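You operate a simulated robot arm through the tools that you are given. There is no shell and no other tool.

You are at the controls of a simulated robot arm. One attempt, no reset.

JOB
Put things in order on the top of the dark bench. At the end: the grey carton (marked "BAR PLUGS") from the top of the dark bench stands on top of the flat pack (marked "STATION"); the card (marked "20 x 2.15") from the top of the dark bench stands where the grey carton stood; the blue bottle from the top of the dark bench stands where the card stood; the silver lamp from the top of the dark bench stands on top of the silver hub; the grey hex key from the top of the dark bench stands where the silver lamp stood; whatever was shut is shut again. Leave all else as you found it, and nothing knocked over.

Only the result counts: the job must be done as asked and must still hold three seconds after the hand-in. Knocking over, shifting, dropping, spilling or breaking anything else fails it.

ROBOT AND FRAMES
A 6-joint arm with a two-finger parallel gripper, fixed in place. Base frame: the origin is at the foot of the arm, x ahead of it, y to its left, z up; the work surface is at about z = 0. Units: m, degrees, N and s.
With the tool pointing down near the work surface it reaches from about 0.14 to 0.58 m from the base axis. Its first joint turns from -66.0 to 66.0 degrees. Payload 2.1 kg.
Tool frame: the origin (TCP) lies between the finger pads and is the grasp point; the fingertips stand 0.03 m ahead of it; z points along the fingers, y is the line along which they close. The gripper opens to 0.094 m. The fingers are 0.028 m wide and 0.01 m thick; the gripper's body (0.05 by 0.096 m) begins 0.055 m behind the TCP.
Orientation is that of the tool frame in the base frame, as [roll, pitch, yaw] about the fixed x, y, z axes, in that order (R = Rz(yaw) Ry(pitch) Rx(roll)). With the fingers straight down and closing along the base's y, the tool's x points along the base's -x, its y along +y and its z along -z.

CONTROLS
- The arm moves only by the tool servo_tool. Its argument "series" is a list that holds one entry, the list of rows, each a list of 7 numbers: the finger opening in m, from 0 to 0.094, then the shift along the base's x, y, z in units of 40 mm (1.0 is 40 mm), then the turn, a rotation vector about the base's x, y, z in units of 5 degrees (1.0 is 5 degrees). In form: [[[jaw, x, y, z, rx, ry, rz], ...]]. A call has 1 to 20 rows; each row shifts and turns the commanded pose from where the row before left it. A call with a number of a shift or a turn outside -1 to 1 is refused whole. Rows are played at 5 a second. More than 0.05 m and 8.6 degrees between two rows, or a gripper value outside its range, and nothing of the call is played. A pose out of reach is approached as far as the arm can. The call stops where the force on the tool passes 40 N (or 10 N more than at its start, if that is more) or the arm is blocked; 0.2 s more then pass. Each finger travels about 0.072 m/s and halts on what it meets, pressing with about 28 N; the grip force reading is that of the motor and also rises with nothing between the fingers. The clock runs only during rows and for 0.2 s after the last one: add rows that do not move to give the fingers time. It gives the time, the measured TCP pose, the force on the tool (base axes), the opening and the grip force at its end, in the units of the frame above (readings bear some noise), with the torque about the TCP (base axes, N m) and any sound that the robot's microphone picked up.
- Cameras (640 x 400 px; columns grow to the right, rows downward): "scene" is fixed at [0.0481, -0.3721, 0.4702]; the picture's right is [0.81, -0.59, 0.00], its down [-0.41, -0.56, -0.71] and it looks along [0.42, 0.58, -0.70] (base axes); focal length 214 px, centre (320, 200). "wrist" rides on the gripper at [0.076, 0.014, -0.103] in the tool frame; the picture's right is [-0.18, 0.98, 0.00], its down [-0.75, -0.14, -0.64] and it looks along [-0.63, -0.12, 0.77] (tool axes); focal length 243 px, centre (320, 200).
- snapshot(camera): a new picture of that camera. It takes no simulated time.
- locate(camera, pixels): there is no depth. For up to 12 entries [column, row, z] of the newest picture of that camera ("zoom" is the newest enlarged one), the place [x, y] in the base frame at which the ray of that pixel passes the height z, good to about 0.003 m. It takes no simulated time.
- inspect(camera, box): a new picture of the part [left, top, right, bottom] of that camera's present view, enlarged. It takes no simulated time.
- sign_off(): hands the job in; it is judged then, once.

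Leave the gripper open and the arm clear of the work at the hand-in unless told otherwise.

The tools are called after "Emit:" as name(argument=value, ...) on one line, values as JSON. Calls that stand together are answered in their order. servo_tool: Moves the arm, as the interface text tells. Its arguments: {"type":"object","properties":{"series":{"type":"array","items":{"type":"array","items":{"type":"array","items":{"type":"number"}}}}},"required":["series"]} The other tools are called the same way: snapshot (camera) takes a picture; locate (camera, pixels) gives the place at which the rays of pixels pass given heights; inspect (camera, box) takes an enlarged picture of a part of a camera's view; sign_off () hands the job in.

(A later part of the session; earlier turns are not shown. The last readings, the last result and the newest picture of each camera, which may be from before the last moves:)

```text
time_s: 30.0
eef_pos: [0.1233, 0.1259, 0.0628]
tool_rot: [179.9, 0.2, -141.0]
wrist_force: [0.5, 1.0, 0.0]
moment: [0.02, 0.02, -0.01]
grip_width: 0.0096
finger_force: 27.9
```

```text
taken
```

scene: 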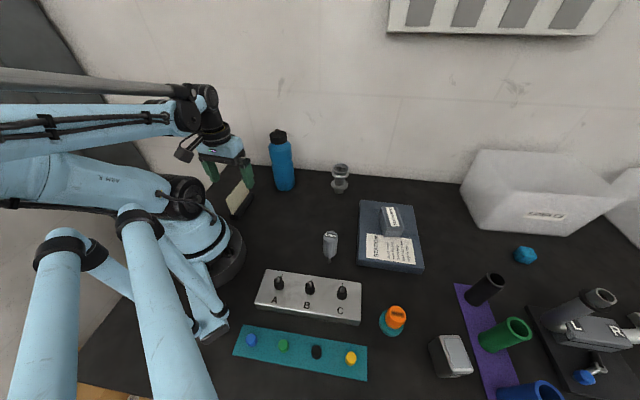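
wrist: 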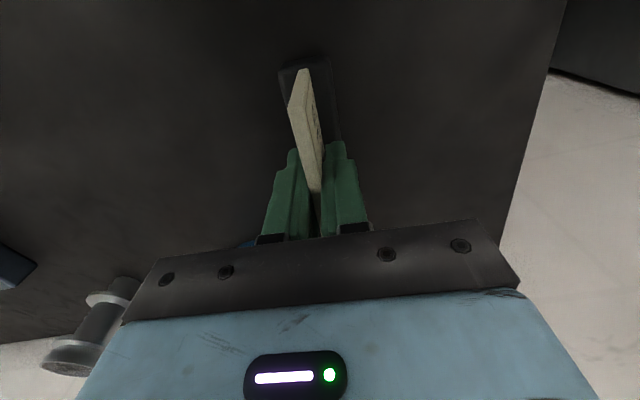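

The card is held (force 28 N). I'll lift to z about 0.15, check it, then carry it to (0.195, 0.2525).

Emit:
servo_tool(series=[[[0.0, 0, 0, 0.2, 0, 0, 0], [0.0, 0, 0, 0.4, 0, 0, 0], [0.0, 0, 0, 0.6, 0, 0, 0], [0.0, 0, 0, 0.6, 0, 0, 0], [0.0, 0, 0, 0.4, 0, 0, 0], [0.0, 0, 0, 0, 0, 0, 0]]])

Emit:
snapshot(camera="scene")

Emit:
snapshot(camera="wrist")

```text
time_s: 31.4
eef_pos: [0.1246, 0.1235, 0.1511]
tool_rot: [179.9, 0.1, -140.9]
wrist_force: [-0.5, 0.7, -0.4]
moment: [0.0, 0.02, 0.0]
grip_width: 0.0096
finger_force: 28.0
```

```text
taken
```

scene: 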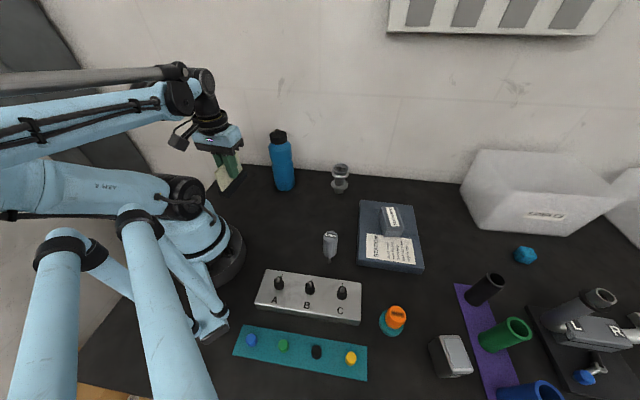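

```text
taken
```

wrist: 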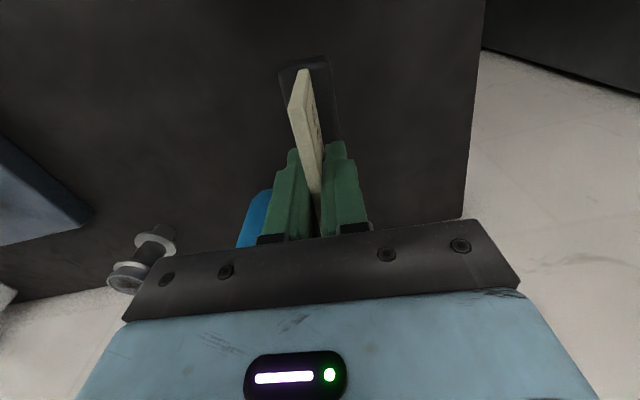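

The card is lifted and level. I'll carry it to above (0.195, 0.2525) at z 0.15.

Emit:
servo_tool(series=[[[0.0, 0.3, 0.53, 0, 0, 0, 0], [0.0, 0.3, 0.53, 0, 0, 0, 0], [0.0, 0.3, 0.53, 0, 0, 0, 0], [0.0, 0.3, 0.53, 0, 0, 0, 0], [0.0, 0.3, 0.53, 0, 0, 0, 0], [0.0, 0.275, 0.525, 0, 0, 0, 0], [0.0, 0, 0, 0, 0, 0, 0], [0.0, 0, 0, 0, 0, 0, 0]]])

Emit:
snapshot(camera="scene")

Emit:
snapshot(camera="wrist")

```text
time_s: 33.2
eef_pos: [0.194, 0.2511, 0.1477]
tool_rot: [179.8, 0.1, -140.9]
wrist_force: [-0.5, 0.3, -1.6]
moment: [0.03, 0.01, 0.0]
grip_width: 0.0096
finger_force: 27.9
```

```text
taken
```

scene: 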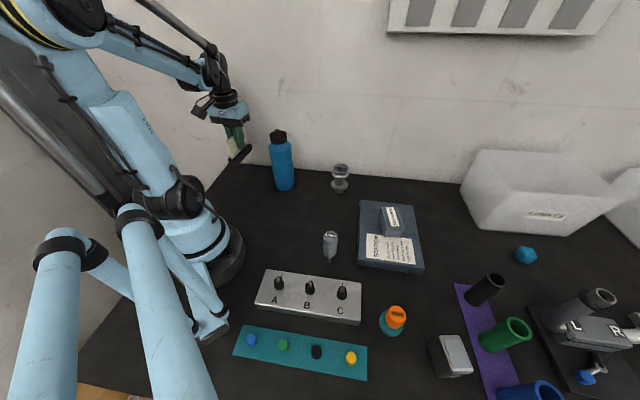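

```text
taken
```

wrist: 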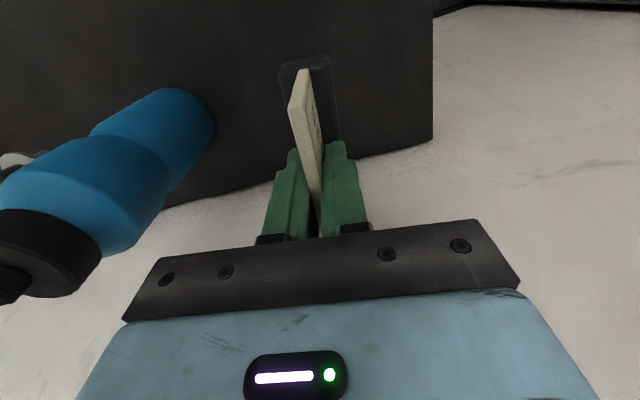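

Clear of the bottle. I'll lower to z about 0.068, just above the bench.

Emit:
servo_tool(series=[[[0.0, 0.015, 0.02, -0.65, 0, 0, 0], [0.0, 0, 0, -0.65, 0, 0, 0], [0.0, 0, 0, -0.65, 0, 0, 0], [0.0, 0, 0, 0, 0, 0, 0]]])

```text
time_s: 34.2
eef_pos: [0.1934, 0.2531, 0.0697]
tool_rot: [179.9, 0.1, -140.9]
wrist_force: [-0.9, 0.3, 0.1]
moment: [-0.01, -0.01, -0.02]
grip_width: 0.0097
finger_force: 27.6
```

Next I'll take small downward steps to touch the bench.

Emit:
servo_tool(series=[[[0.0, 0.02, 0, -0.06, 0, 0, 0], [0.0, 0, 0, -0.06, 0, 0, 0], [0.0, 0, 0, 0, 0, 0, 0]]])

```text
time_s: 35.0
eef_pos: [0.1944, 0.2523, 0.0659]
tool_rot: [179.9, 0.1, -141.0]
wrist_force: [0.1, 0.0, -0.6]
moment: [0.03, -0.03, -0.02]
grip_width: 0.0093
finger_force: 27.7
```

Emit:
servo_tool(series=[[[0.0, 0, 0, -0.04, 0, 0, 0], [0.0, 0, 0, -0.04, 0, 0, 0], [0.0, 0, 0, 0, 0, 0, 0]]])

```text
time_s: 35.8
eef_pos: [0.1971, 0.2541, 0.0633]
tool_rot: [180.0, 0.1, -141.1]
wrist_force: [0.6, 0.9, -0.5]
moment: [0.0, 0.02, 0.03]
grip_width: 0.0093
finger_force: 28.1
```

Emit:
servo_tool(series=[[[0.0, 0, 0, -0.03, 0, 0, 0], [0.0, 0, 0, 0, 0, 0, 0]]])

```text
time_s: 36.4
eef_pos: [0.1967, 0.2535, 0.0611]
tool_rot: [179.9, 0.1, -141.0]
wrist_force: [0.0, -0.5, -0.8]
moment: [-0.01, -0.01, -0.03]
grip_width: 0.0096
finger_force: 28.2
```

Emit:
servo_tool(series=[[[0.0, 0, 0, -0.025, 0, 0, 0], [0.0, 0, 0, 0, 0, 0, 0]]])

```text
time_s: 37.0
eef_pos: [0.1966, 0.254, 0.0617]
tool_rot: [179.9, 0.1, -140.9]
wrist_force: [-2.2, -2.8, 25.8]
moment: [-0.06, 0.01, 0.01]
grip_width: 0.0096
finger_force: 28.2
```

Contact (25.8 N). I'll ease up about 0.6 mm and then release slowly.

Emit:
servo_tool(series=[[[0.0, 0, 0, 0.02, 0, 0, 0], [0.0, 0, 0, 0, 0, 0, 0]]])

Emit:
inspect(camera="scene", box=[195, 120, 291, 220])

```text
time_s: 37.6
eef_pos: [0.1974, 0.2535, 0.0619]
tool_rot: [179.8, 0.2, -141.2]
wrist_force: [-0.7, 0.1, -0.2]
moment: [0.0, 0.03, 0.01]
grip_width: 0.0093
finger_force: 27.8
```

```text
4.00 times, centred on (243, 170) of scene
```

zoom: 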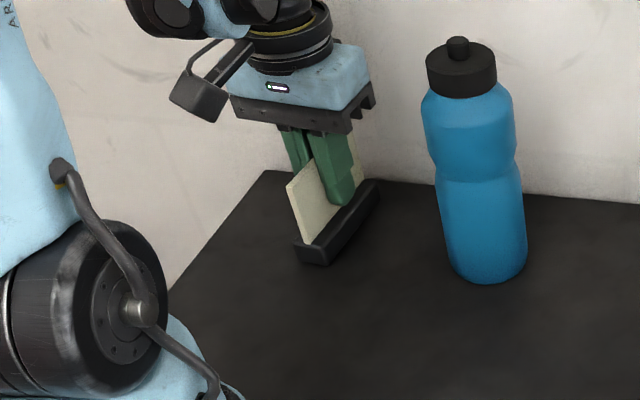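

The card stands on the bench. I'll open the fingers and retreat upward.

Emit:
servo_tool(series=[[[0.012, 0, 0, 0, 0, 0, 0], [0.02, 0, 0, 0, 0, 0, 0], [0.04, 0, 0, 0, 0, 0, 0], [0.065, 0, 0, 0, 0, 0, 0], [0.094, 0, 0, 0, 0, 0, 0], [0.094, 0, 0, 0, 0, 0, 0], [0.094, 0, 0, 0.3, 0, 0, 0], [0.094, 0, 0, 0.7, 0, 0, 0], [0.094, 0, 0, 0.9, 0, 0, 0], [0.094, 0, 0, 0.9, 0, 0, 0], [0.094, 0, 0, 0.9, 0, 0, 0], [0.094, 0, 0, 0.9, 0, 0, 0], [0.094, 0, 0, 0.9, 0, 0, 0], [0.094, 0, 0, 0, 0, 0, 0]]])

Emit:
snapshot(camera="wrist")

Emit:
snapshot(camera="scene")

```text
time_s: 40.6
eef_pos: [0.2004, 0.254, 0.284]
tool_rot: [179.9, 0.1, -141.0]
wrist_force: [0.7, -0.1, -0.3]
moment: [-0.03, -0.02, 0.0]
grip_width: 0.0938
finger_force: 0.0
```

```text
taken
```

wrist: 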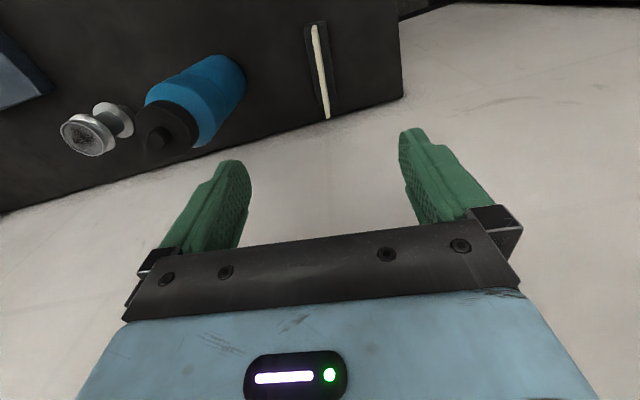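

```text
taken
```

scene: 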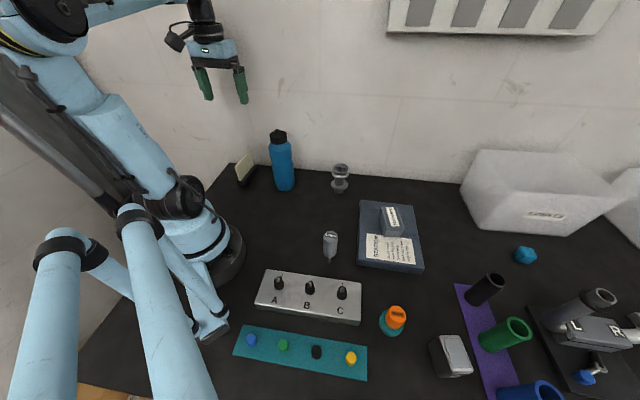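

I'll check the placed card's position and get a refined bottle centre from this view.

Emit:
inspect(camera="wrist", box=[280, 10, 360, 130])

Emit:
inspect(camera="wrist", box=[50, 40, 260, 170])

Emit:
locate(camera="wrist", pixels=[[315.5, 27, 0.076], [327.5, 117, 0.076], [304, 25, 0.01], [326, 22, 0.01], [337, 95, 0.01], [316, 105, 0.01]])

```text
3.33 times, centred on (320, 70) of wrist
```

zoom: 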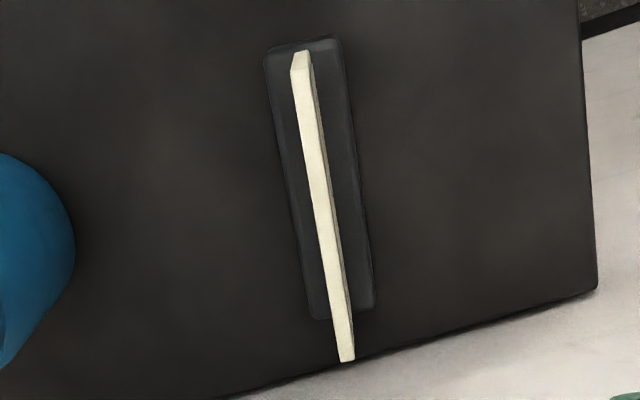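

```text
3.05 times, centred on (155, 105) of wrist
```

zoom: 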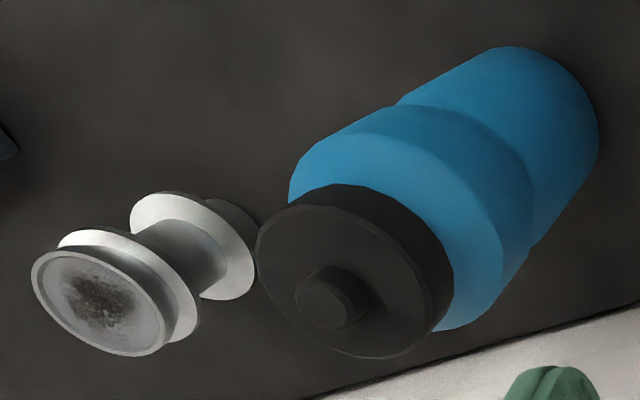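

```text
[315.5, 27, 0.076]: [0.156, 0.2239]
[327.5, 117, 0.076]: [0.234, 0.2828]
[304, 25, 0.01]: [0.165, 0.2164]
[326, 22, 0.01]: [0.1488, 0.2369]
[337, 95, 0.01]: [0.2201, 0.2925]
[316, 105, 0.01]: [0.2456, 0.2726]
```

The card is centred at (0.195, 0.254), as intended. Next I'll move above the bottle at about (0.283, 0.143), staying at z 0.285 so the tips clear its 0.19 top.

Emit:
servo_tool(series=[[[0.094, 0.516, -0.694, 0, 0, 0, 0], [0.094, 0.516, -0.694, 0, 0, 0, 0], [0.094, 0.516, -0.694, 0, 0, 0, 0], [0.094, 0.516, -0.694, 0, 0, 0, 0], [0.094, 0, 0, 0, 0, 0, 0], [0.094, 0, 0, 0, 0, 0, 0]]])

Emit:
snapshot(camera="wrist")

Emit:
snapshot(camera="scene")

```text
time_s: 42.0
eef_pos: [0.2806, 0.1437, 0.2811]
tool_rot: [179.9, 0.1, -140.8]
wrist_force: [0.5, -0.4, 0.0]
moment: [0.01, 0.0, -0.03]
grip_width: 0.0941
finger_force: 0.1
```

```text
taken
```

wrist: 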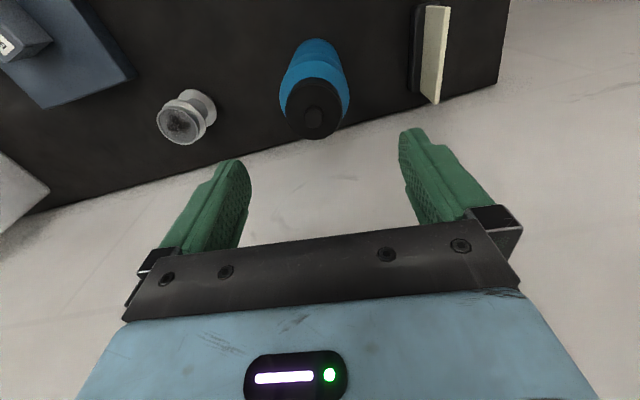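

```text
taken
```

scene: 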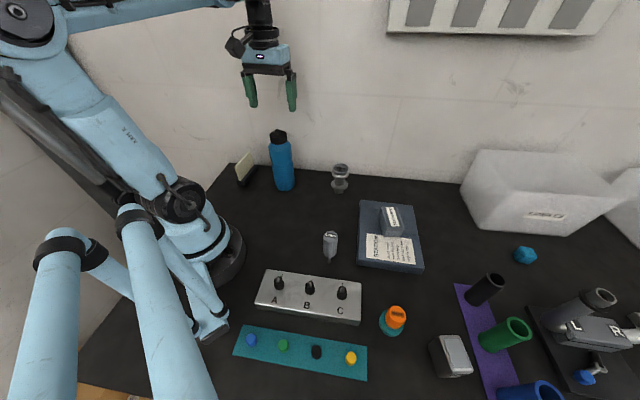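

Emit:
inspect(camera="wrist", box=[265, 30, 365, 150])

Emit:
inspect(camera="scene", box=[252, 120, 312, 200])

```text
3.33 times, centred on (315, 90) of wrist
```

zoom: 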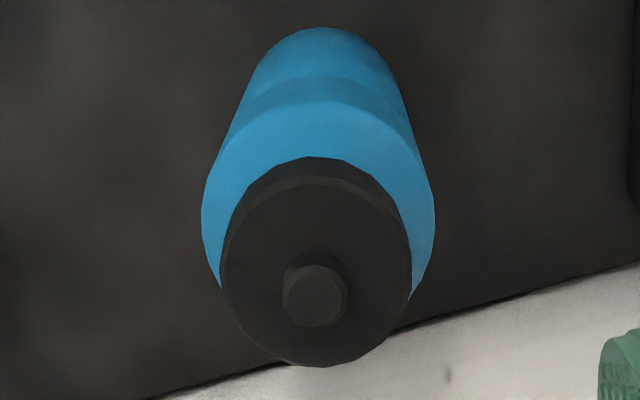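

```text
5.00 times, centred on (282, 160) of scene
```

zoom: 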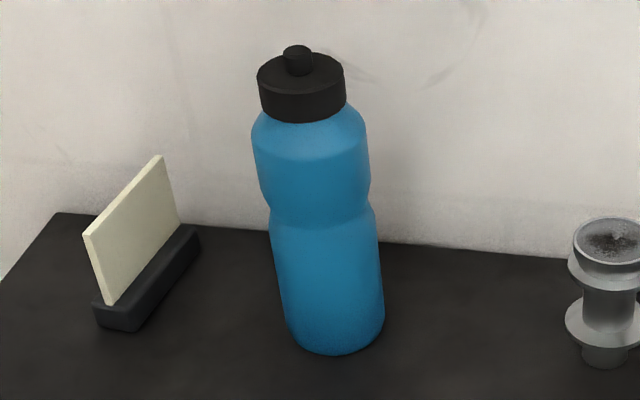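

I'll triangulate the bottle's nozzle and cap from both cameras.

Emit:
locate(camera="wrist", pixels=[[313.8, 119.1, 0.19], [313.8, 119.1, 0.2], [313.8, 111.6, 0.18], [313.8, 111.6, 0.185], [279.6, 94.5, 0.13], [349.5, 94.5, 0.13]])

Emit:
locate(camera="scene", pixels=[[277.6, 130.6, 0.19], [277.6, 130.6, 0.2], [278.2, 134.4, 0.18], [278.2, 134.4, 0.185], [268.4, 152, 0.13], [291.8, 152, 0.13], [286, 190.6, 0], [275, 183, 0], [295, 183, 0]])

```text
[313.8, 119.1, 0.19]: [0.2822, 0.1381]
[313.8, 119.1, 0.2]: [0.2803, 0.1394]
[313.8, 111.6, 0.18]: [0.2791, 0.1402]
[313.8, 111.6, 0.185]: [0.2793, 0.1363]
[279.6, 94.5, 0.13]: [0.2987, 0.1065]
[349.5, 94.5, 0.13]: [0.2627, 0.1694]
```

```text
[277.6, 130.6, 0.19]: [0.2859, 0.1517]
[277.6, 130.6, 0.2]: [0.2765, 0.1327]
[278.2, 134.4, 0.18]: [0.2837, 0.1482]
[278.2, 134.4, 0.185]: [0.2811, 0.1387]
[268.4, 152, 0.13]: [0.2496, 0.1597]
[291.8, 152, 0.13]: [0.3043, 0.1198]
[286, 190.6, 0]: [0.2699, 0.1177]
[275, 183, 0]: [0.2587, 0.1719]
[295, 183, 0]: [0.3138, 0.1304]
```

The bottle axis is at about (0.280, 0.1375), nozzle top about 0.197, upper bulge from z about 0.105 to 0.146. I'll centre over it, lower to z 0.215 first and check.

Emit:
servo_tool(series=[[[0.094, -0.015, -0.155, 0, 0, 0, 0], [0.094, 0, 0, -0.55, 0, 0, 0], [0.094, 0, 0, -0.55, 0, 0, 0], [0.094, 0, 0, -0.55, 0, 0, 0], [0.094, 0, 0, 0, 0, 0, 0], [0.094, 0, 0, 0, 0, 0, 0]]])

Emit:
snapshot(camera="wrist")

Emit:
inspect(camera="scene", box=[232, 60, 332, 200])

```text
time_s: 43.4
eef_pos: [0.2798, 0.1359, 0.2148]
tool_rot: [179.8, 0.1, -141.0]
wrist_force: [0.1, -0.3, -0.4]
moment: [0.0, -0.02, 0.03]
grip_width: 0.094
finger_force: 0.0
```

```text
taken
```

wrist: 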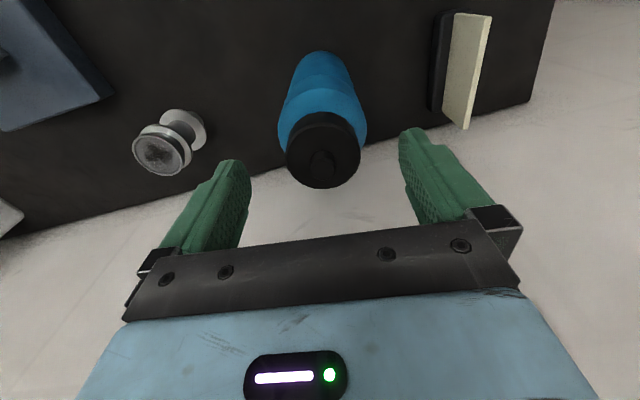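

```text
2.86 times, centred on (282, 130) of scene
```

zoom: 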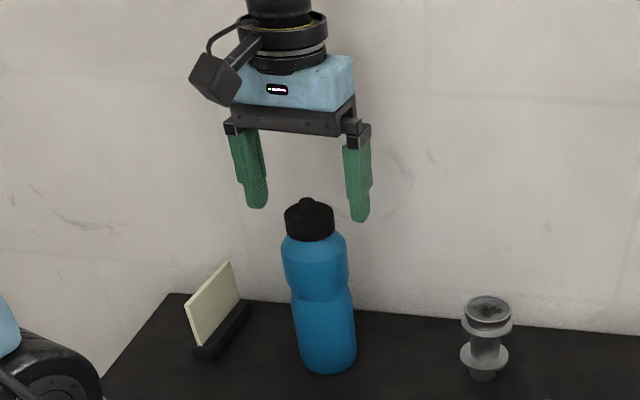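

The cap is centred within about 2 mm. I'll tweak and descend to z about 0.152, so the fingers surround the upper bulge.

Emit:
servo_tool(series=[[[0.094, -0.025, 0.045, -0.3, 0, 0, 0], [0.094, 0, 0, -0.4, 0, 0, 0], [0.094, 0, 0, -0.4, 0, 0, 0], [0.094, 0, 0, -0.45, 0, 0, 0], [0.094, 0, 0, 0, 0, 0, 0], [0.094, 0, 0, 0, 0, 0, 0]]])

Emit:
snapshot(camera="wrist")

Emit:
inspect(camera="scene", box=[242, 90, 322, 200])

```text
time_s: 44.8
eef_pos: [0.2783, 0.1386, 0.1525]
tool_rot: [179.9, 0.0, -140.9]
wrist_force: [0.4, 0.0, -1.0]
moment: [0.01, 0.0, 0.0]
grip_width: 0.0938
finger_force: 0.0
```

```text
taken
```

wrist: 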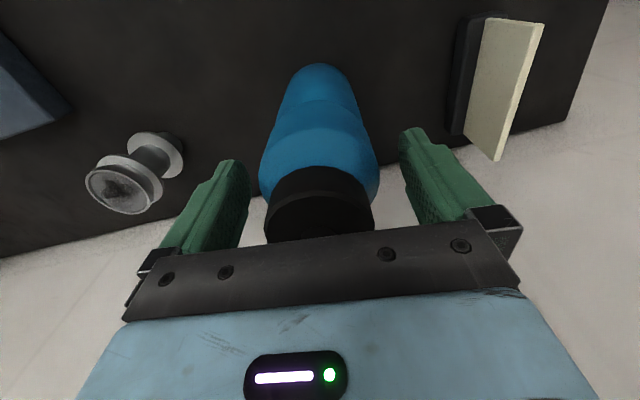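

```text
3.64 times, centred on (282, 145) of scene
```

zoom: 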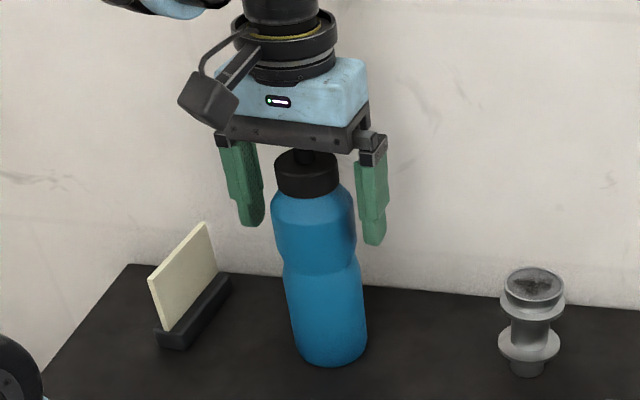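

The fingers straddle the bulge and nothing touches. I'll close gently.

Emit:
servo_tool(series=[[[0.086, 0, 0, 0, 0, 0, 0], [0.08, 0, 0, 0, 0, 0, 0], [0.075, 0, 0, 0, 0, 0, 0], [0.07, 0, 0, 0, 0, 0, 0], [0.06, 0, 0, 0, 0, 0, 0], [0.05, 0, 0, 0, 0, 0, 0], [0.05, 0, 0, 0, 0, 0, 0]]])

Emit:
inspect(camera="scene", box=[242, 90, 322, 200])

Emit:
snapshot(camera="wrist")

```text
time_s: 46.4
eef_pos: [0.2778, 0.1374, 0.153]
tool_rot: [179.9, 0.2, -141.0]
wrist_force: [-0.5, -0.1, 0.3]
moment: [-0.02, 0.0, 0.0]
grip_width: 0.0658
finger_force: 27.8
```

```text
3.64 times, centred on (282, 145) of scene
```

zoom: 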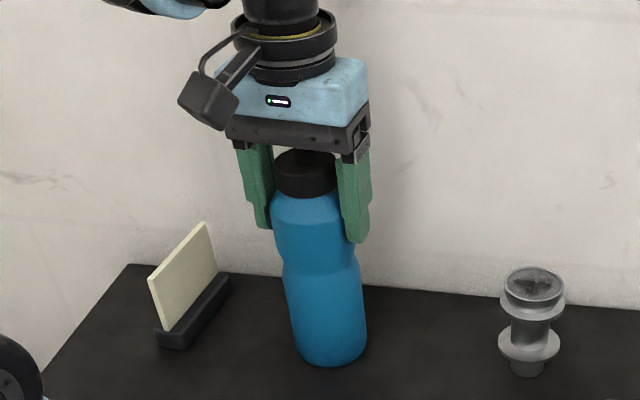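

```text
taken
```

wrist: 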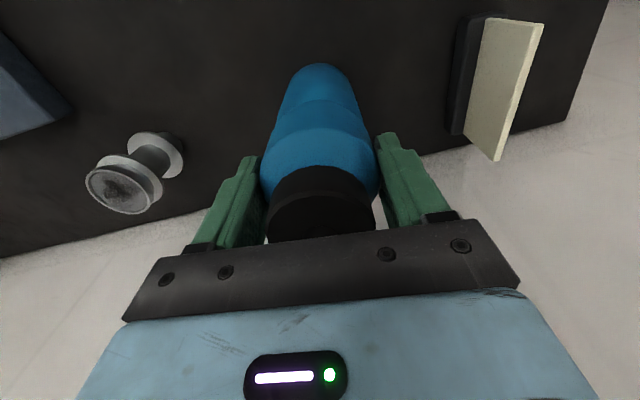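

Gripped at 0.066 m. I'll lift gently about 5 cm and check stability.

Emit:
servo_tool(series=[[[0.05, 0, 0, 0.15, 0, 0, 0], [0.05, 0, 0, 0.25, 0, 0, 0], [0.05, 0, 0, 0.35, 0, 0, 0], [0.05, 0, 0, 0.35, 0, 0, 0], [0.05, 0, 0, 0.15, 0, 0, 0], [0.05, 0, 0, 0, 0, 0, 0]]])

Emit:
snapshot(camera="wrist")

Emit:
snapshot(camera="scene")

```text
time_s: 47.8
eef_pos: [0.2768, 0.1369, 0.2038]
tool_rot: [179.9, 0.1, -141.0]
wrist_force: [-0.1, 0.5, -1.7]
moment: [0.02, -0.01, -0.02]
grip_width: 0.0658
finger_force: 28.0
```

```text
taken
```

wrist: 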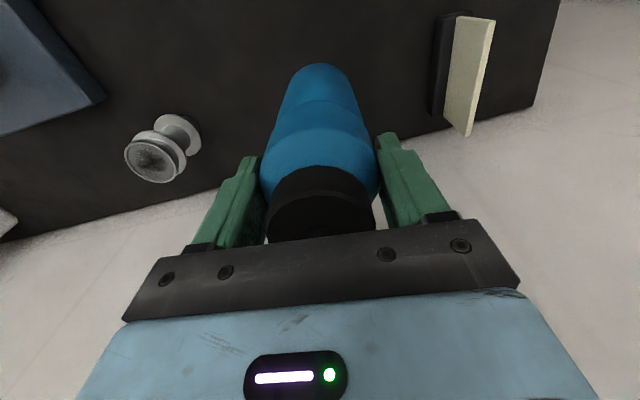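

```text
taken
```

scene: 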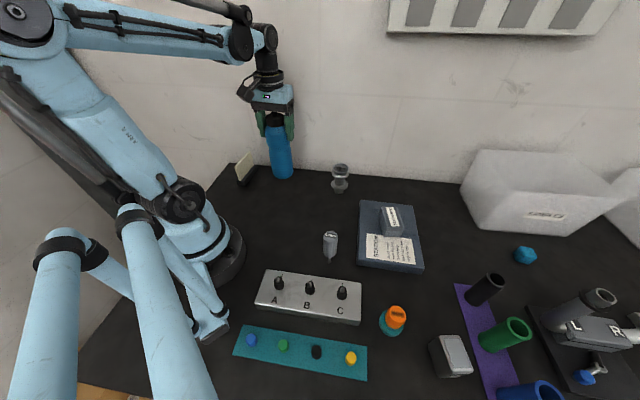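

The bottle is held steady. I'll carry it to (0.1245, 0.1255) with its bottom about 5 cm up.

Emit:
servo_tool(series=[[[0.05, -0.4, -0.03, 0, 0, 0, 0], [0.05, -0.6, -0.045, 0, 0, 0, 0], [0.05, -0.6, -0.045, 0, 0, 0, 0], [0.05, -0.6, -0.045, 0, 0, 0, 0], [0.05, -0.6, -0.045, 0, 0, 0, 0], [0.05, -0.6, -0.045, 0, 0, 0, 0], [0.05, -0.41, -0.03, 0, 0, 0, 0], [0.05, 0, 0, 0, 0, 0, 0], [0.05, 0, 0, 0, 0, 0, 0]]])

Emit:
snapshot(camera="scene")

Emit:
snapshot(camera="wrist")

```text
time_s: 49.8
eef_pos: [0.1251, 0.1257, 0.2049]
tool_rot: [179.9, 0.0, -141.0]
wrist_force: [-0.1, -0.2, -0.4]
moment: [0.0, 0.01, -0.02]
grip_width: 0.0659
finger_force: 28.1
```

```text
taken
```

scene: 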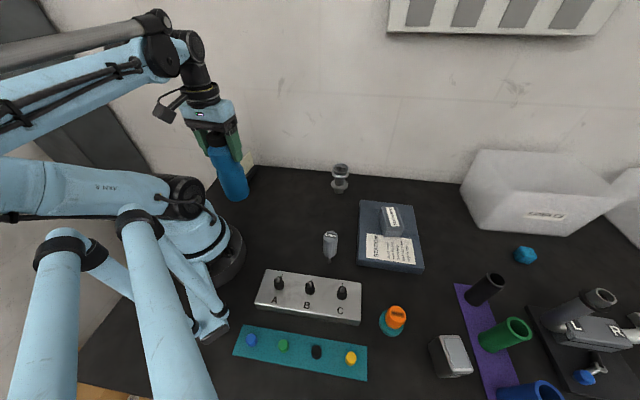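

```text
taken
```

wrist: 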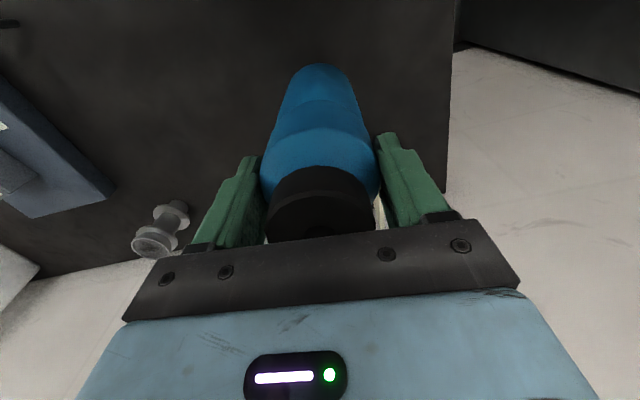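

Over the spot. I'll lower to about 4 mm above contact, then take small steps.

Emit:
servo_tool(series=[[[0.05, 0, 0, -0.4, 0, 0, 0], [0.05, 0, 0, -0.4, 0, 0, 0], [0.05, 0, 0, -0.35, 0, 0, 0], [0.05, 0, 0, 0, 0, 0, 0], [0.05, 0, 0, 0, 0, 0, 0]]])

```text
time_s: 51.0
eef_pos: [0.124, 0.1275, 0.1578]
tool_rot: [179.9, 0.1, -140.9]
wrist_force: [0.5, 0.1, -0.5]
moment: [-0.02, 0.0, 0.01]
grip_width: 0.0657
finger_force: 28.1
```

Emit:
servo_tool(series=[[[0.05, 0, 0, -0.06, 0, 0, 0], [0.05, 0, 0, -0.03, 0, 0, 0], [0.05, 0, 0, 0, 0, 0, 0]]])

```text
time_s: 51.8
eef_pos: [0.1233, 0.1262, 0.1536]
tool_rot: [179.9, 0.2, -141.1]
wrist_force: [0.5, 0.3, -1.2]
moment: [0.0, 0.02, -0.03]
grip_width: 0.0658
finger_force: 27.9
```

Emit:
servo_tool(series=[[[0.05, 0, 0, -0.025, 0, 0, 0], [0.05, 0, 0, 0, 0, 0, 0]]])

```text
time_s: 52.4
eef_pos: [0.1265, 0.125, 0.1535]
tool_rot: [179.9, 0.1, -141.0]
wrist_force: [0.3, -0.1, 3.4]
moment: [-0.02, 0.02, 0.01]
grip_width: 0.0659
finger_force: 28.0
```

Light contact of about 4 N. I'll release slowly, wait, then rise straight up.

Emit:
servo_tool(series=[[[0.066, 0, 0, 0, 0, 0, 0], [0.07, 0, 0, 0, 0, 0, 0], [0.076, 0, 0, 0, 0, 0, 0], [0.084, 0, 0, 0, 0, 0, 0], [0.094, 0, 0, 0, 0, 0, 0], [0.094, 0, 0, 0, 0, 0, 0]]])

Emit:
snapshot(camera="wrist")

Emit:
inspect(camera="scene", box=[180, 80, 290, 230])

```text
time_s: 53.8
eef_pos: [0.1246, 0.1275, 0.1532]
tool_rot: [179.9, 0.1, -141.0]
wrist_force: [-0.2, 0.9, 0.7]
moment: [-0.01, -0.02, 0.01]
grip_width: 0.0941
finger_force: 0.2
```

```text
taken
```

wrist: 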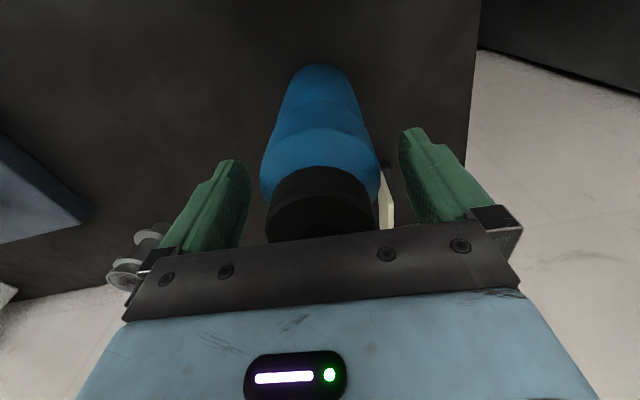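

```text
2.67 times, centred on (235, 155) of scene
```

zoom: 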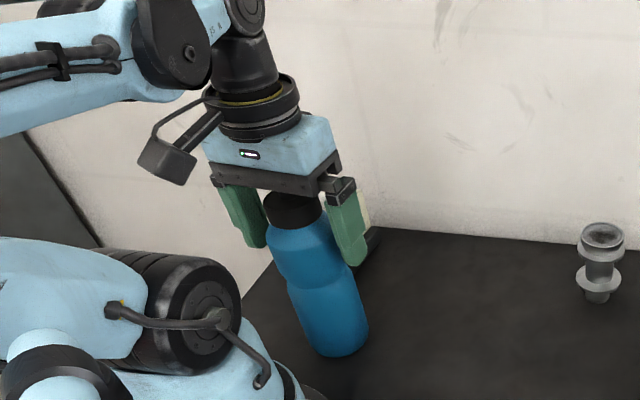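

The bottle stands free. I'll rise to about z 0.31.

Emit:
servo_tool(series=[[[0.094, 0, 0, 0.3, 0, 0, 0], [0.094, 0, 0, 0.6, 0, 0, 0], [0.094, 0, 0, 0.8, 0, 0, 0], [0.094, 0, 0, 0.8, 0, 0, 0], [0.094, 0, 0, 0.8, 0, 0, 0], [0.094, 0, 0, 0.7, 0, 0, 0], [0.094, 0, 0, 0, 0, 0, 0]]])

Emit:
snapshot(camera="scene")

Emit:
snapshot(camera="wrist")

```text
time_s: 55.4
eef_pos: [0.1258, 0.1246, 0.3139]
tool_rot: [179.9, 0.1, -141.1]
wrist_force: [-0.2, -0.1, 0.1]
moment: [0.05, -0.02, -0.01]
grip_width: 0.094
finger_force: 0.1
```

```text
taken
```

scene: 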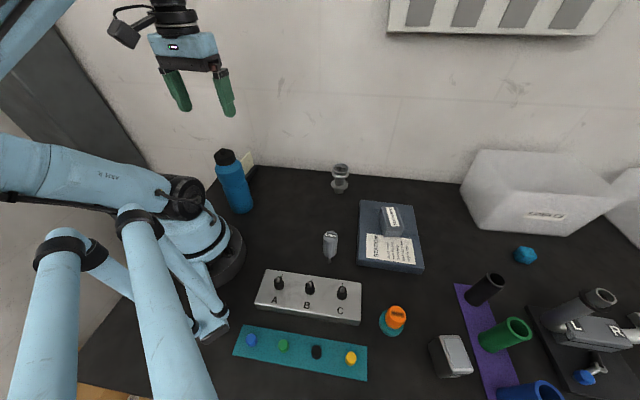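

```text
taken
```

wrist: 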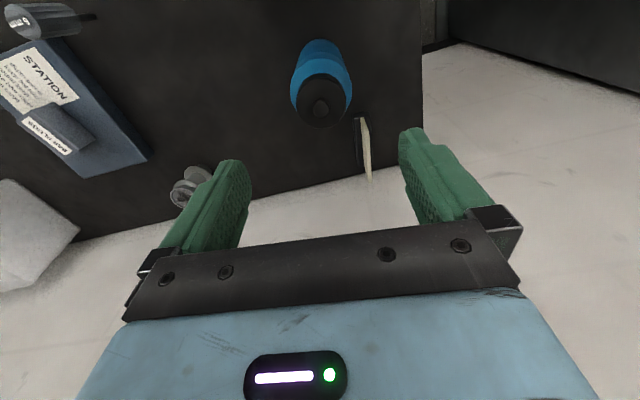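

The bottle stands on the card's old spot. Next I'll go look at the lamp from above near (0.26, -0.25), turning the tool by about -99° on the way.

Emit:
servo_tool(series=[[[0.094, 0.67, -0.475, 0, 0, 0, -0.99], [0.094, 0.67, -0.475, 0, 0, 0, -0.99], [0.094, 0.67, -0.475, 0, 0, 0, -0.99], [0.094, 0.67, -0.475, 0, 0, 0, -0.99], [0.094, 0.67, -0.475, 0, 0, 0, -0.99], [0.094, 0, -0.875, 0, 0, 0, -0.99], [0.094, 0, -0.875, 0, 0, 0, -0.99], [0.094, 0, -0.875, 0, 0, 0, -0.99], [0.094, 0, -0.875, 0, 0, 0, -0.99], [0.094, 0, -0.875, 0, 0, 0, -0.99], [0.094, 0, -0.875, 0, 0, 0, -0.99], [0.094, 0, -0.875, 0, 0, 0, -0.99], [0.094, 0, -0.875, 0, 0, 0, -0.99], [0.094, 0, 0, 0, 0, 0, -0.99], [0.094, 0, 0, 0, 0, 0, -0.99], [0.094, 0, 0, 0, 0, 0, -0.99], [0.094, 0, 0, 0, 0, 0, -0.99], [0.094, 0, 0, 0, 0, 0, -0.99], [0.094, 0, 0, 0, 0, 0, -0.99], [0.094, 0, 0, 0, 0, 0, -0.99]]])

Emit:
snapshot(camera="wrist")

Emit:
snapshot(camera="scene")

```text
time_s: 59.6
eef_pos: [0.2589, -0.2506, 0.3127]
tool_rot: [179.8, 0.1, 119.9]
wrist_force: [-0.3, -0.2, -0.6]
moment: [-0.04, -0.03, -0.04]
grip_width: 0.0942
finger_force: 0.0
```

```text
taken
```

wrist: 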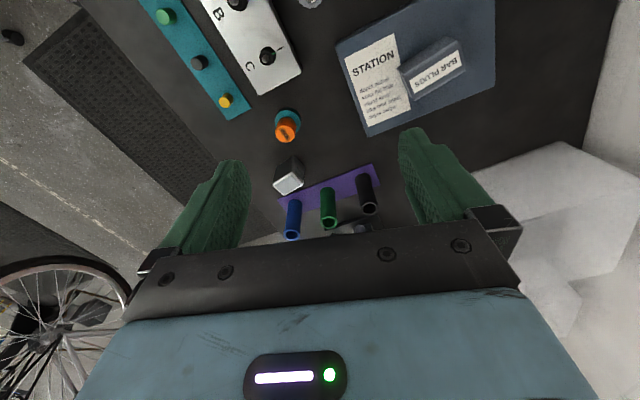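

```text
taken
```

scene: 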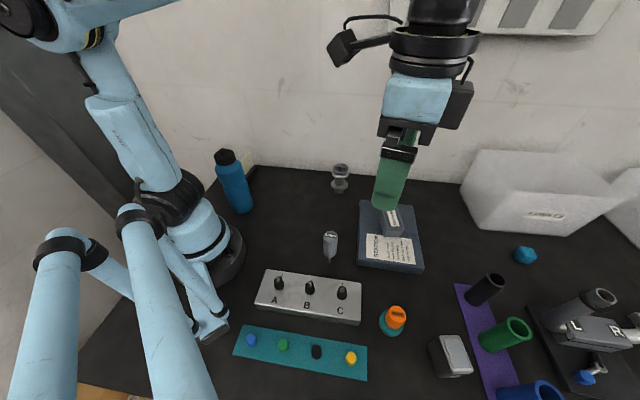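

The lamp shows at wrist (~290, 175), next to the purple strip with tubes. I'll enlarge it in both views.

Emit:
inspect(camera="wrist", box=[255, 140, 325, 210])

Emit:
inspect(camera="wrist", box=[230, 80, 400, 250])

Emit:
inspect(camera="scene", box=[410, 315, 490, 395])

```text
5.71 times, centred on (290, 175) of wrist
```

zoom: 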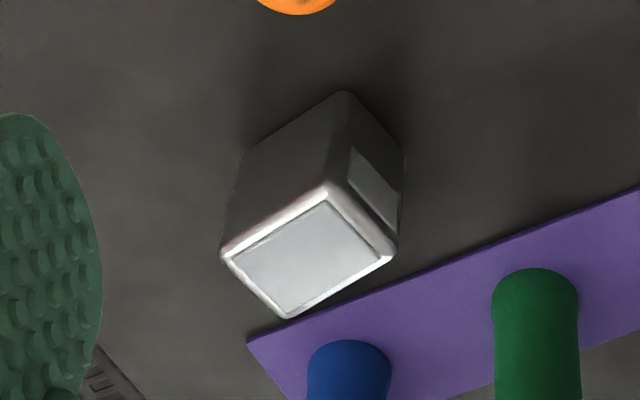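

```text
2.35 times, centred on (315, 165) of wrist
```

zoom: 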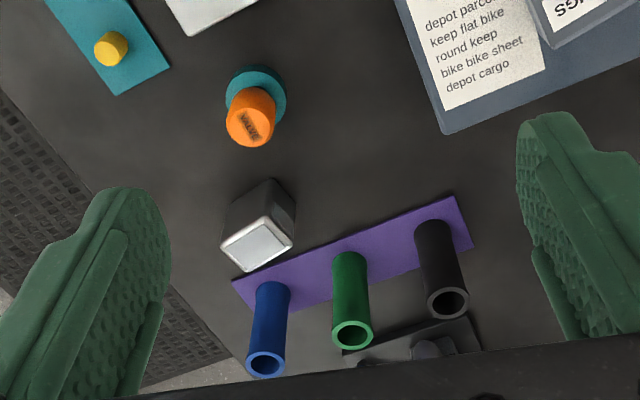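

```text
5.00 times, centred on (450, 355) of scene
```

zoom: 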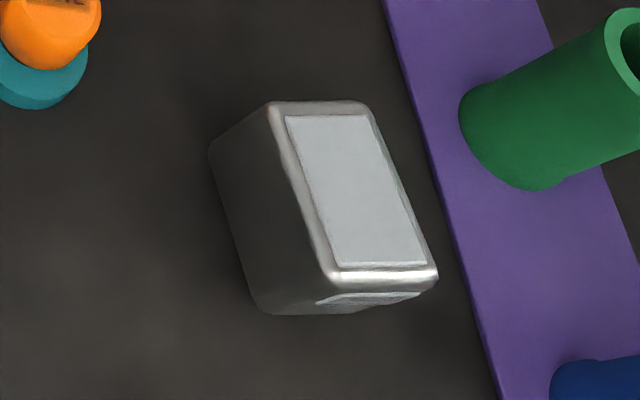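

I'll locate the lamp's top and base corners in both cameras.

Emit:
locate(camera="wrist", pixels=[[294.4, 156.1, 0], [275.6, 168, 0], [304.5, 166.2, 0], [293, 172.4, 0.05], [272.8, 184.6, 0.05], [303.1, 183.8, 0.05], [284.2, 195.7, 0.05], [293, 172.4, 0.06], [272.8, 184.6, 0.06], [303.1, 183.8, 0.06], [284.2, 195.7, 0.06]])

Emit:
locate(camera="scene", pixels=[[428, 345, 0], [438.4, 377.4, 0], [459, 377.6, 0], [440, 335.6, 0.05], [460, 335.6, 0.05], [473.4, 370, 0.05], [453, 371, 0.05], [440, 335.6, 0.06], [460, 335.6, 0.06], [473.4, 370, 0.06], [453, 371, 0.06]])

```text
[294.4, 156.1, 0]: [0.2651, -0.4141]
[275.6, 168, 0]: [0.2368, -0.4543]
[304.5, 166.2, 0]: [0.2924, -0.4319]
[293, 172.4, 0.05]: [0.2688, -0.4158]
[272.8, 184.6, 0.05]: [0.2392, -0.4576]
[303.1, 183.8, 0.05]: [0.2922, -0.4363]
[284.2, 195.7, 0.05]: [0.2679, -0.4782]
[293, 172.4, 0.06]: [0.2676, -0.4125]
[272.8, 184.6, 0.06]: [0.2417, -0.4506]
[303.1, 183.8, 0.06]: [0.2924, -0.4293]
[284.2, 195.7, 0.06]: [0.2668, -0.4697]
```

```text
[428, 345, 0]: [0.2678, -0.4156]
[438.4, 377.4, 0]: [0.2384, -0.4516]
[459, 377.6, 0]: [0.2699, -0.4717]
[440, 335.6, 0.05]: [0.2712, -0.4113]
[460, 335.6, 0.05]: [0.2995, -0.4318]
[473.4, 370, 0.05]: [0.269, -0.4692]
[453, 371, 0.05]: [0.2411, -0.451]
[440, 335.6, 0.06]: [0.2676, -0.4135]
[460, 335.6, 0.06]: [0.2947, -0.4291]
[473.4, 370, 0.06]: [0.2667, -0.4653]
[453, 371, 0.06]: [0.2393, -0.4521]
```

Lamp centre is about (0.267, -0.442), footprint about 0.048 × 0.032, height about 0.057, long axis at about 54°. Next I'll locate the neighbouring tubes and strip edge for clearance.

Emit:
locate(camera="wrist", pixels=[[296.7, 202, 0], [293.7, 234.4, 0.08], [293.7, 234.4, 0.1], [329.9, 189.7, 0], [330.7, 221.5, 0.08], [330.7, 221.5, 0.1], [366.9, 176, 0], [371.2, 207.4, 0.08], [280, 199, 0], [375, 165, 0], [287, 132, 0.03], [285, 115, 0]])

Emit:
locate(camera="scene", pixels=[[487, 345, 0], [519, 330, 0.08], [519, 330, 0.1], [472, 300, 0], [496, 280, 0.08], [496, 280, 0.1], [455, 285, 0], [497, 398, 0], [544, 392, 0.08], [544, 392, 0.1]])

```text
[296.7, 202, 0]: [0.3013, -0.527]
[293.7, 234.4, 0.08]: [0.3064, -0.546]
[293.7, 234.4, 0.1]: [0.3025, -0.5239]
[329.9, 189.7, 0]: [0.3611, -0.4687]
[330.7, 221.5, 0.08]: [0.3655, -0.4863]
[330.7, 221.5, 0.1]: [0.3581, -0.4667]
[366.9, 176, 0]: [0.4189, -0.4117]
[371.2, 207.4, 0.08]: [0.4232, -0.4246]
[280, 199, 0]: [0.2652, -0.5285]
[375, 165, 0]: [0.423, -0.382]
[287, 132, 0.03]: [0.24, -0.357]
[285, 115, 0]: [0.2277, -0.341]
```

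```text
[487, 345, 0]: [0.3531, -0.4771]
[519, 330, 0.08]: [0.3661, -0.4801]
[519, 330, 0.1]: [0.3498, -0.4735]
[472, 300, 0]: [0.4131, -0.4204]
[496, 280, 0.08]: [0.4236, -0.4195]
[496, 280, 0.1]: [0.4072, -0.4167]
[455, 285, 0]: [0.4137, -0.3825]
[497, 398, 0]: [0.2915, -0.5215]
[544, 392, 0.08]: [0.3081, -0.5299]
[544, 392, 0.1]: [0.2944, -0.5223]
```

The tubes (about 0.10 tall) are at about (0.302, -0.525), (0.36, -0.47) and (0.417, -0.415). The orange valve is at (0.232, -0.345). Closing along the lamp's long axis (about 54°, yaw about 144) keeps the fingers clear of all of them. I'll move above the lamp at z about 0.2.

Emit:
servo_tool(series=[[[0.094, 0.04, -0.955, -0.5, 0, 0, 0.96], [0.094, 0.04, -0.955, -0.5, 0, 0, 0.96], [0.094, 0.04, -0.955, -0.5, 0, 0, 0.96], [0.094, 0.04, -0.955, -0.5, 0, 0, 0.96], [0.094, 0.04, -0.955, -0.5, 0, 0, 0.96], [0.094, 0, 0, 0, 0, 0, 0], [0.094, 0, 0, 0, 0, 0, 0]]])

Emit:
snapshot(camera="wrist")

Emit:
snapshot(camera="scene")

```text
time_s: 61.2
eef_pos: [0.2643, -0.44, 0.2143]
tool_rot: [179.8, 0.1, 144.1]
wrist_force: [0.0, 1.1, 0.1]
moment: [-0.03, -0.02, -0.02]
grip_width: 0.0939
finger_force: 0.0
```

```text
taken
```

wrist: 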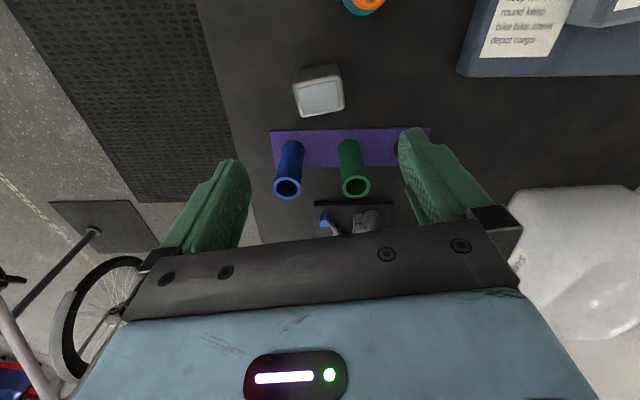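

```text
taken
```

scene: 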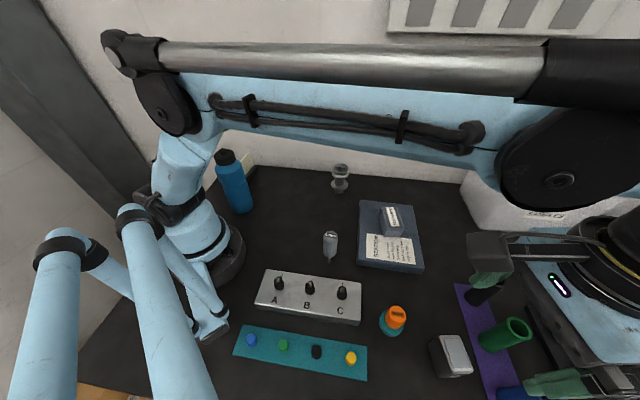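

The lamp is at wrist (~320, 93), nearly aligned. I'll enlarge it to refine.

Emit:
inspect(camera="wrist", box=[280, 50, 360, 130])

Emit:
locate(camera="wrist", pixels=[[320, 93, 0.057], [296, 84, 0.057], [337, 75, 0.057], [344, 106, 0.057], [303, 116, 0.057]])

```text
5.00 times, centred on (320, 90) of wrist
```

zoom: 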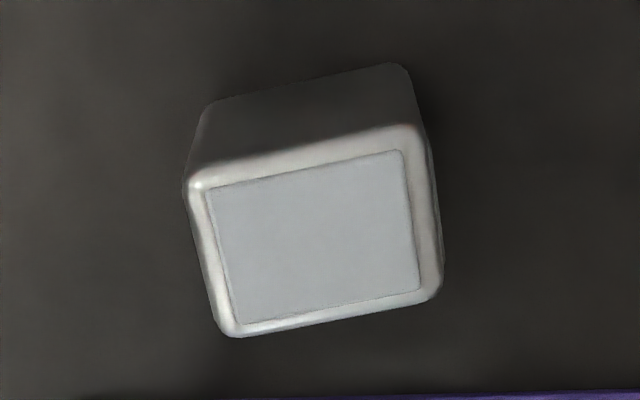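

```text
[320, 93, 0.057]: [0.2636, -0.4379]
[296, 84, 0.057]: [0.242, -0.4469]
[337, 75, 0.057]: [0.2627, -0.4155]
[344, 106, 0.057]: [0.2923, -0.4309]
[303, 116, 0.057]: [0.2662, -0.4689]
```

Emit:
locate(camera="wrist", pixels=[[293, 87, 0.055], [339.4, 75, 0.055], [344.6, 108, 0.055], [301, 117.4, 0.055], [318.4, 97.4, 0.057], [300.5, 71, 0.0], [334, 64, 0.0]])

```text
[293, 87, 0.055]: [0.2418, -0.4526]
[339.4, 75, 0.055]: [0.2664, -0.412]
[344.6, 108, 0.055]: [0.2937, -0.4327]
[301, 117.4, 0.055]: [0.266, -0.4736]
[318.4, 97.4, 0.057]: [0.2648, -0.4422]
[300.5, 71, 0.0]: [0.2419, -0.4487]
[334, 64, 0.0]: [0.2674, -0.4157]
```

Lamp centre is about (0.266, -0.4425). I'll make a small correction, descend to z about 0.10, and check.

Emit:
servo_tool(series=[[[0.094, 0.03, -0.0625, -0.7, 0, 0, 0], [0.094, 0, 0, -0.7, 0, 0, 0], [0.094, 0, 0, -0.7, 0, 0, 0], [0.094, 0, 0, -0.75, 0, 0, 0], [0.094, 0, 0, 0, 0, 0, 0], [0.094, 0, 0, 0, 0, 0, 0]]])

Emit:
snapshot(camera="wrist")

Emit:
snapshot(camera="scene")

```text
time_s: 62.6
eef_pos: [0.2674, -0.4438, 0.1]
tool_rot: [179.9, 0.1, 144.1]
wrist_force: [-0.6, 0.2, -0.7]
moment: [0.0, -0.01, 0.0]
grip_width: 0.094
finger_force: 0.1
```

```text
taken
```

wrist: 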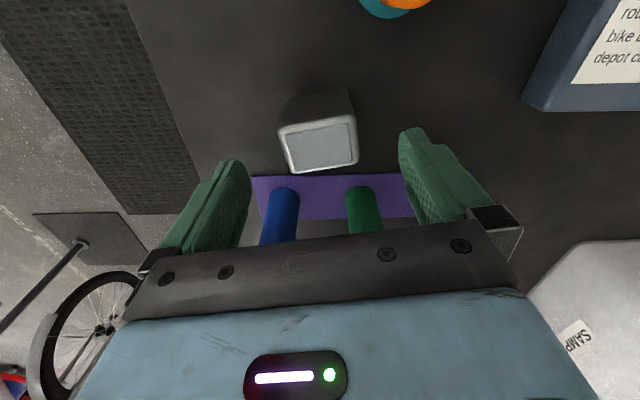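

```text
taken
```

scene: 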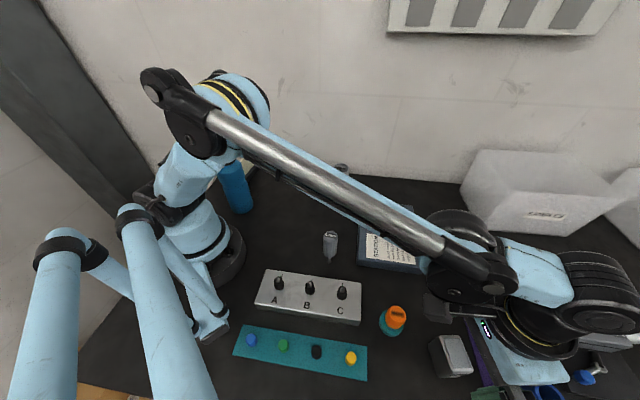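

Aligned: lens centre at (~322,147), where I expected (320,148). I'll descend to z about 0.038 and close.

Emit:
servo_tool(series=[[[0.094, 0, 0, -0.5, 0, 0, 0], [0.094, 0, 0, -0.5, 0, 0, 0], [0.094, 0, 0, -0.5, 0, 0, 0], [0.094, 0, 0, 0, 0, 0, 0], [0.094, 0, 0, 0, 0, 0, 0]]])

Emit:
snapshot(camera="wrist")

```text
time_s: 63.8
eef_pos: [0.266, -0.4424, 0.0397]
tool_rot: [179.9, 0.0, 144.0]
wrist_force: [-0.4, -0.8, 0.0]
moment: [0.04, 0.02, 0.0]
grip_width: 0.094
finger_force: 0.1
```

```text
taken
```

wrist: 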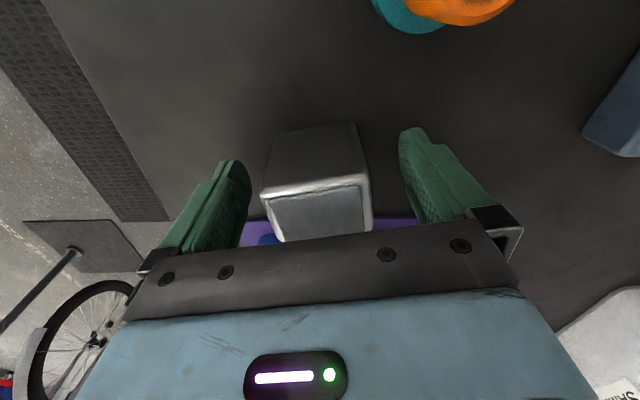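

The lamp sits between the fingers. I'll close gently.

Emit:
servo_tool(series=[[[0.08, 0, 0, 0, 0, 0, 0], [0.068, 0, 0, 0, 0, 0, 0], [0.06, 0, 0, 0, 0, 0, 0], [0.052, 0, 0, 0, 0, 0, 0], [0.044, 0, 0, 0, 0, 0, 0], [0.03, 0, 0, 0, 0, 0, 0], [0.03, 0, 0, 0, 0, 0, 0]]])

Emit:
snapshot(camera="wrist")

```text
time_s: 65.4
eef_pos: [0.2658, -0.4425, 0.0397]
tool_rot: [179.8, 0.2, 144.0]
wrist_force: [-0.1, 0.0, 0.4]
moment: [-0.04, 0.05, -0.01]
grip_width: 0.0537
finger_force: 28.2
```

```text
taken
```

wrist: 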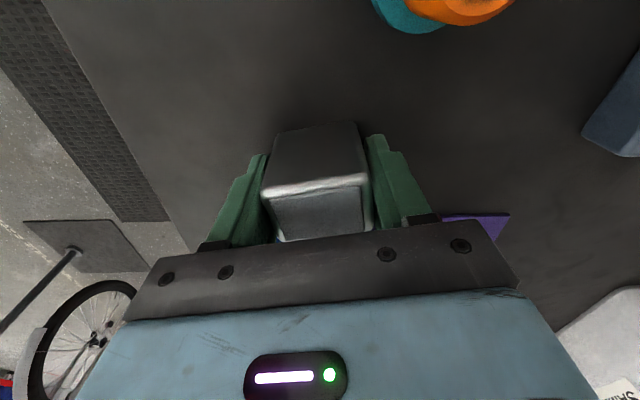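

The lamp is held (0.0537, 28 N). I'll lift it to z about 0.20 and check.

Emit:
servo_tool(series=[[[0.03, 0, 0, 0.2, 0, 0, 0], [0.03, 0, 0, 0.5, 0, 0, 0], [0.03, 0, 0, 0.8, 0, 0, 0], [0.03, 0, 0, 0.9, 0, 0, 0], [0.03, 0, 0, 0.9, 0, 0, 0], [0.03, 0, 0, 0.7, 0, 0, 0], [0.03, 0, 0, 0, 0, 0, 0]]])

Emit:
snapshot(camera="wrist")

```text
time_s: 67.0
eef_pos: [0.2645, -0.4427, 0.1987]
tool_rot: [180.0, 0.1, 144.0]
wrist_force: [-0.5, -0.2, -0.9]
moment: [-0.02, 0.04, -0.01]
grip_width: 0.0536
finger_force: 27.9
```

```text
taken
```

wrist: 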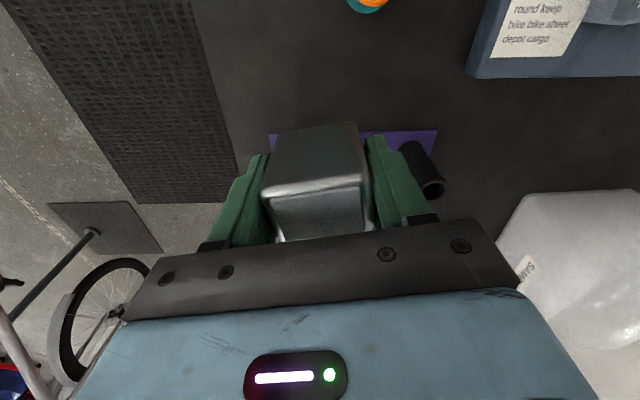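

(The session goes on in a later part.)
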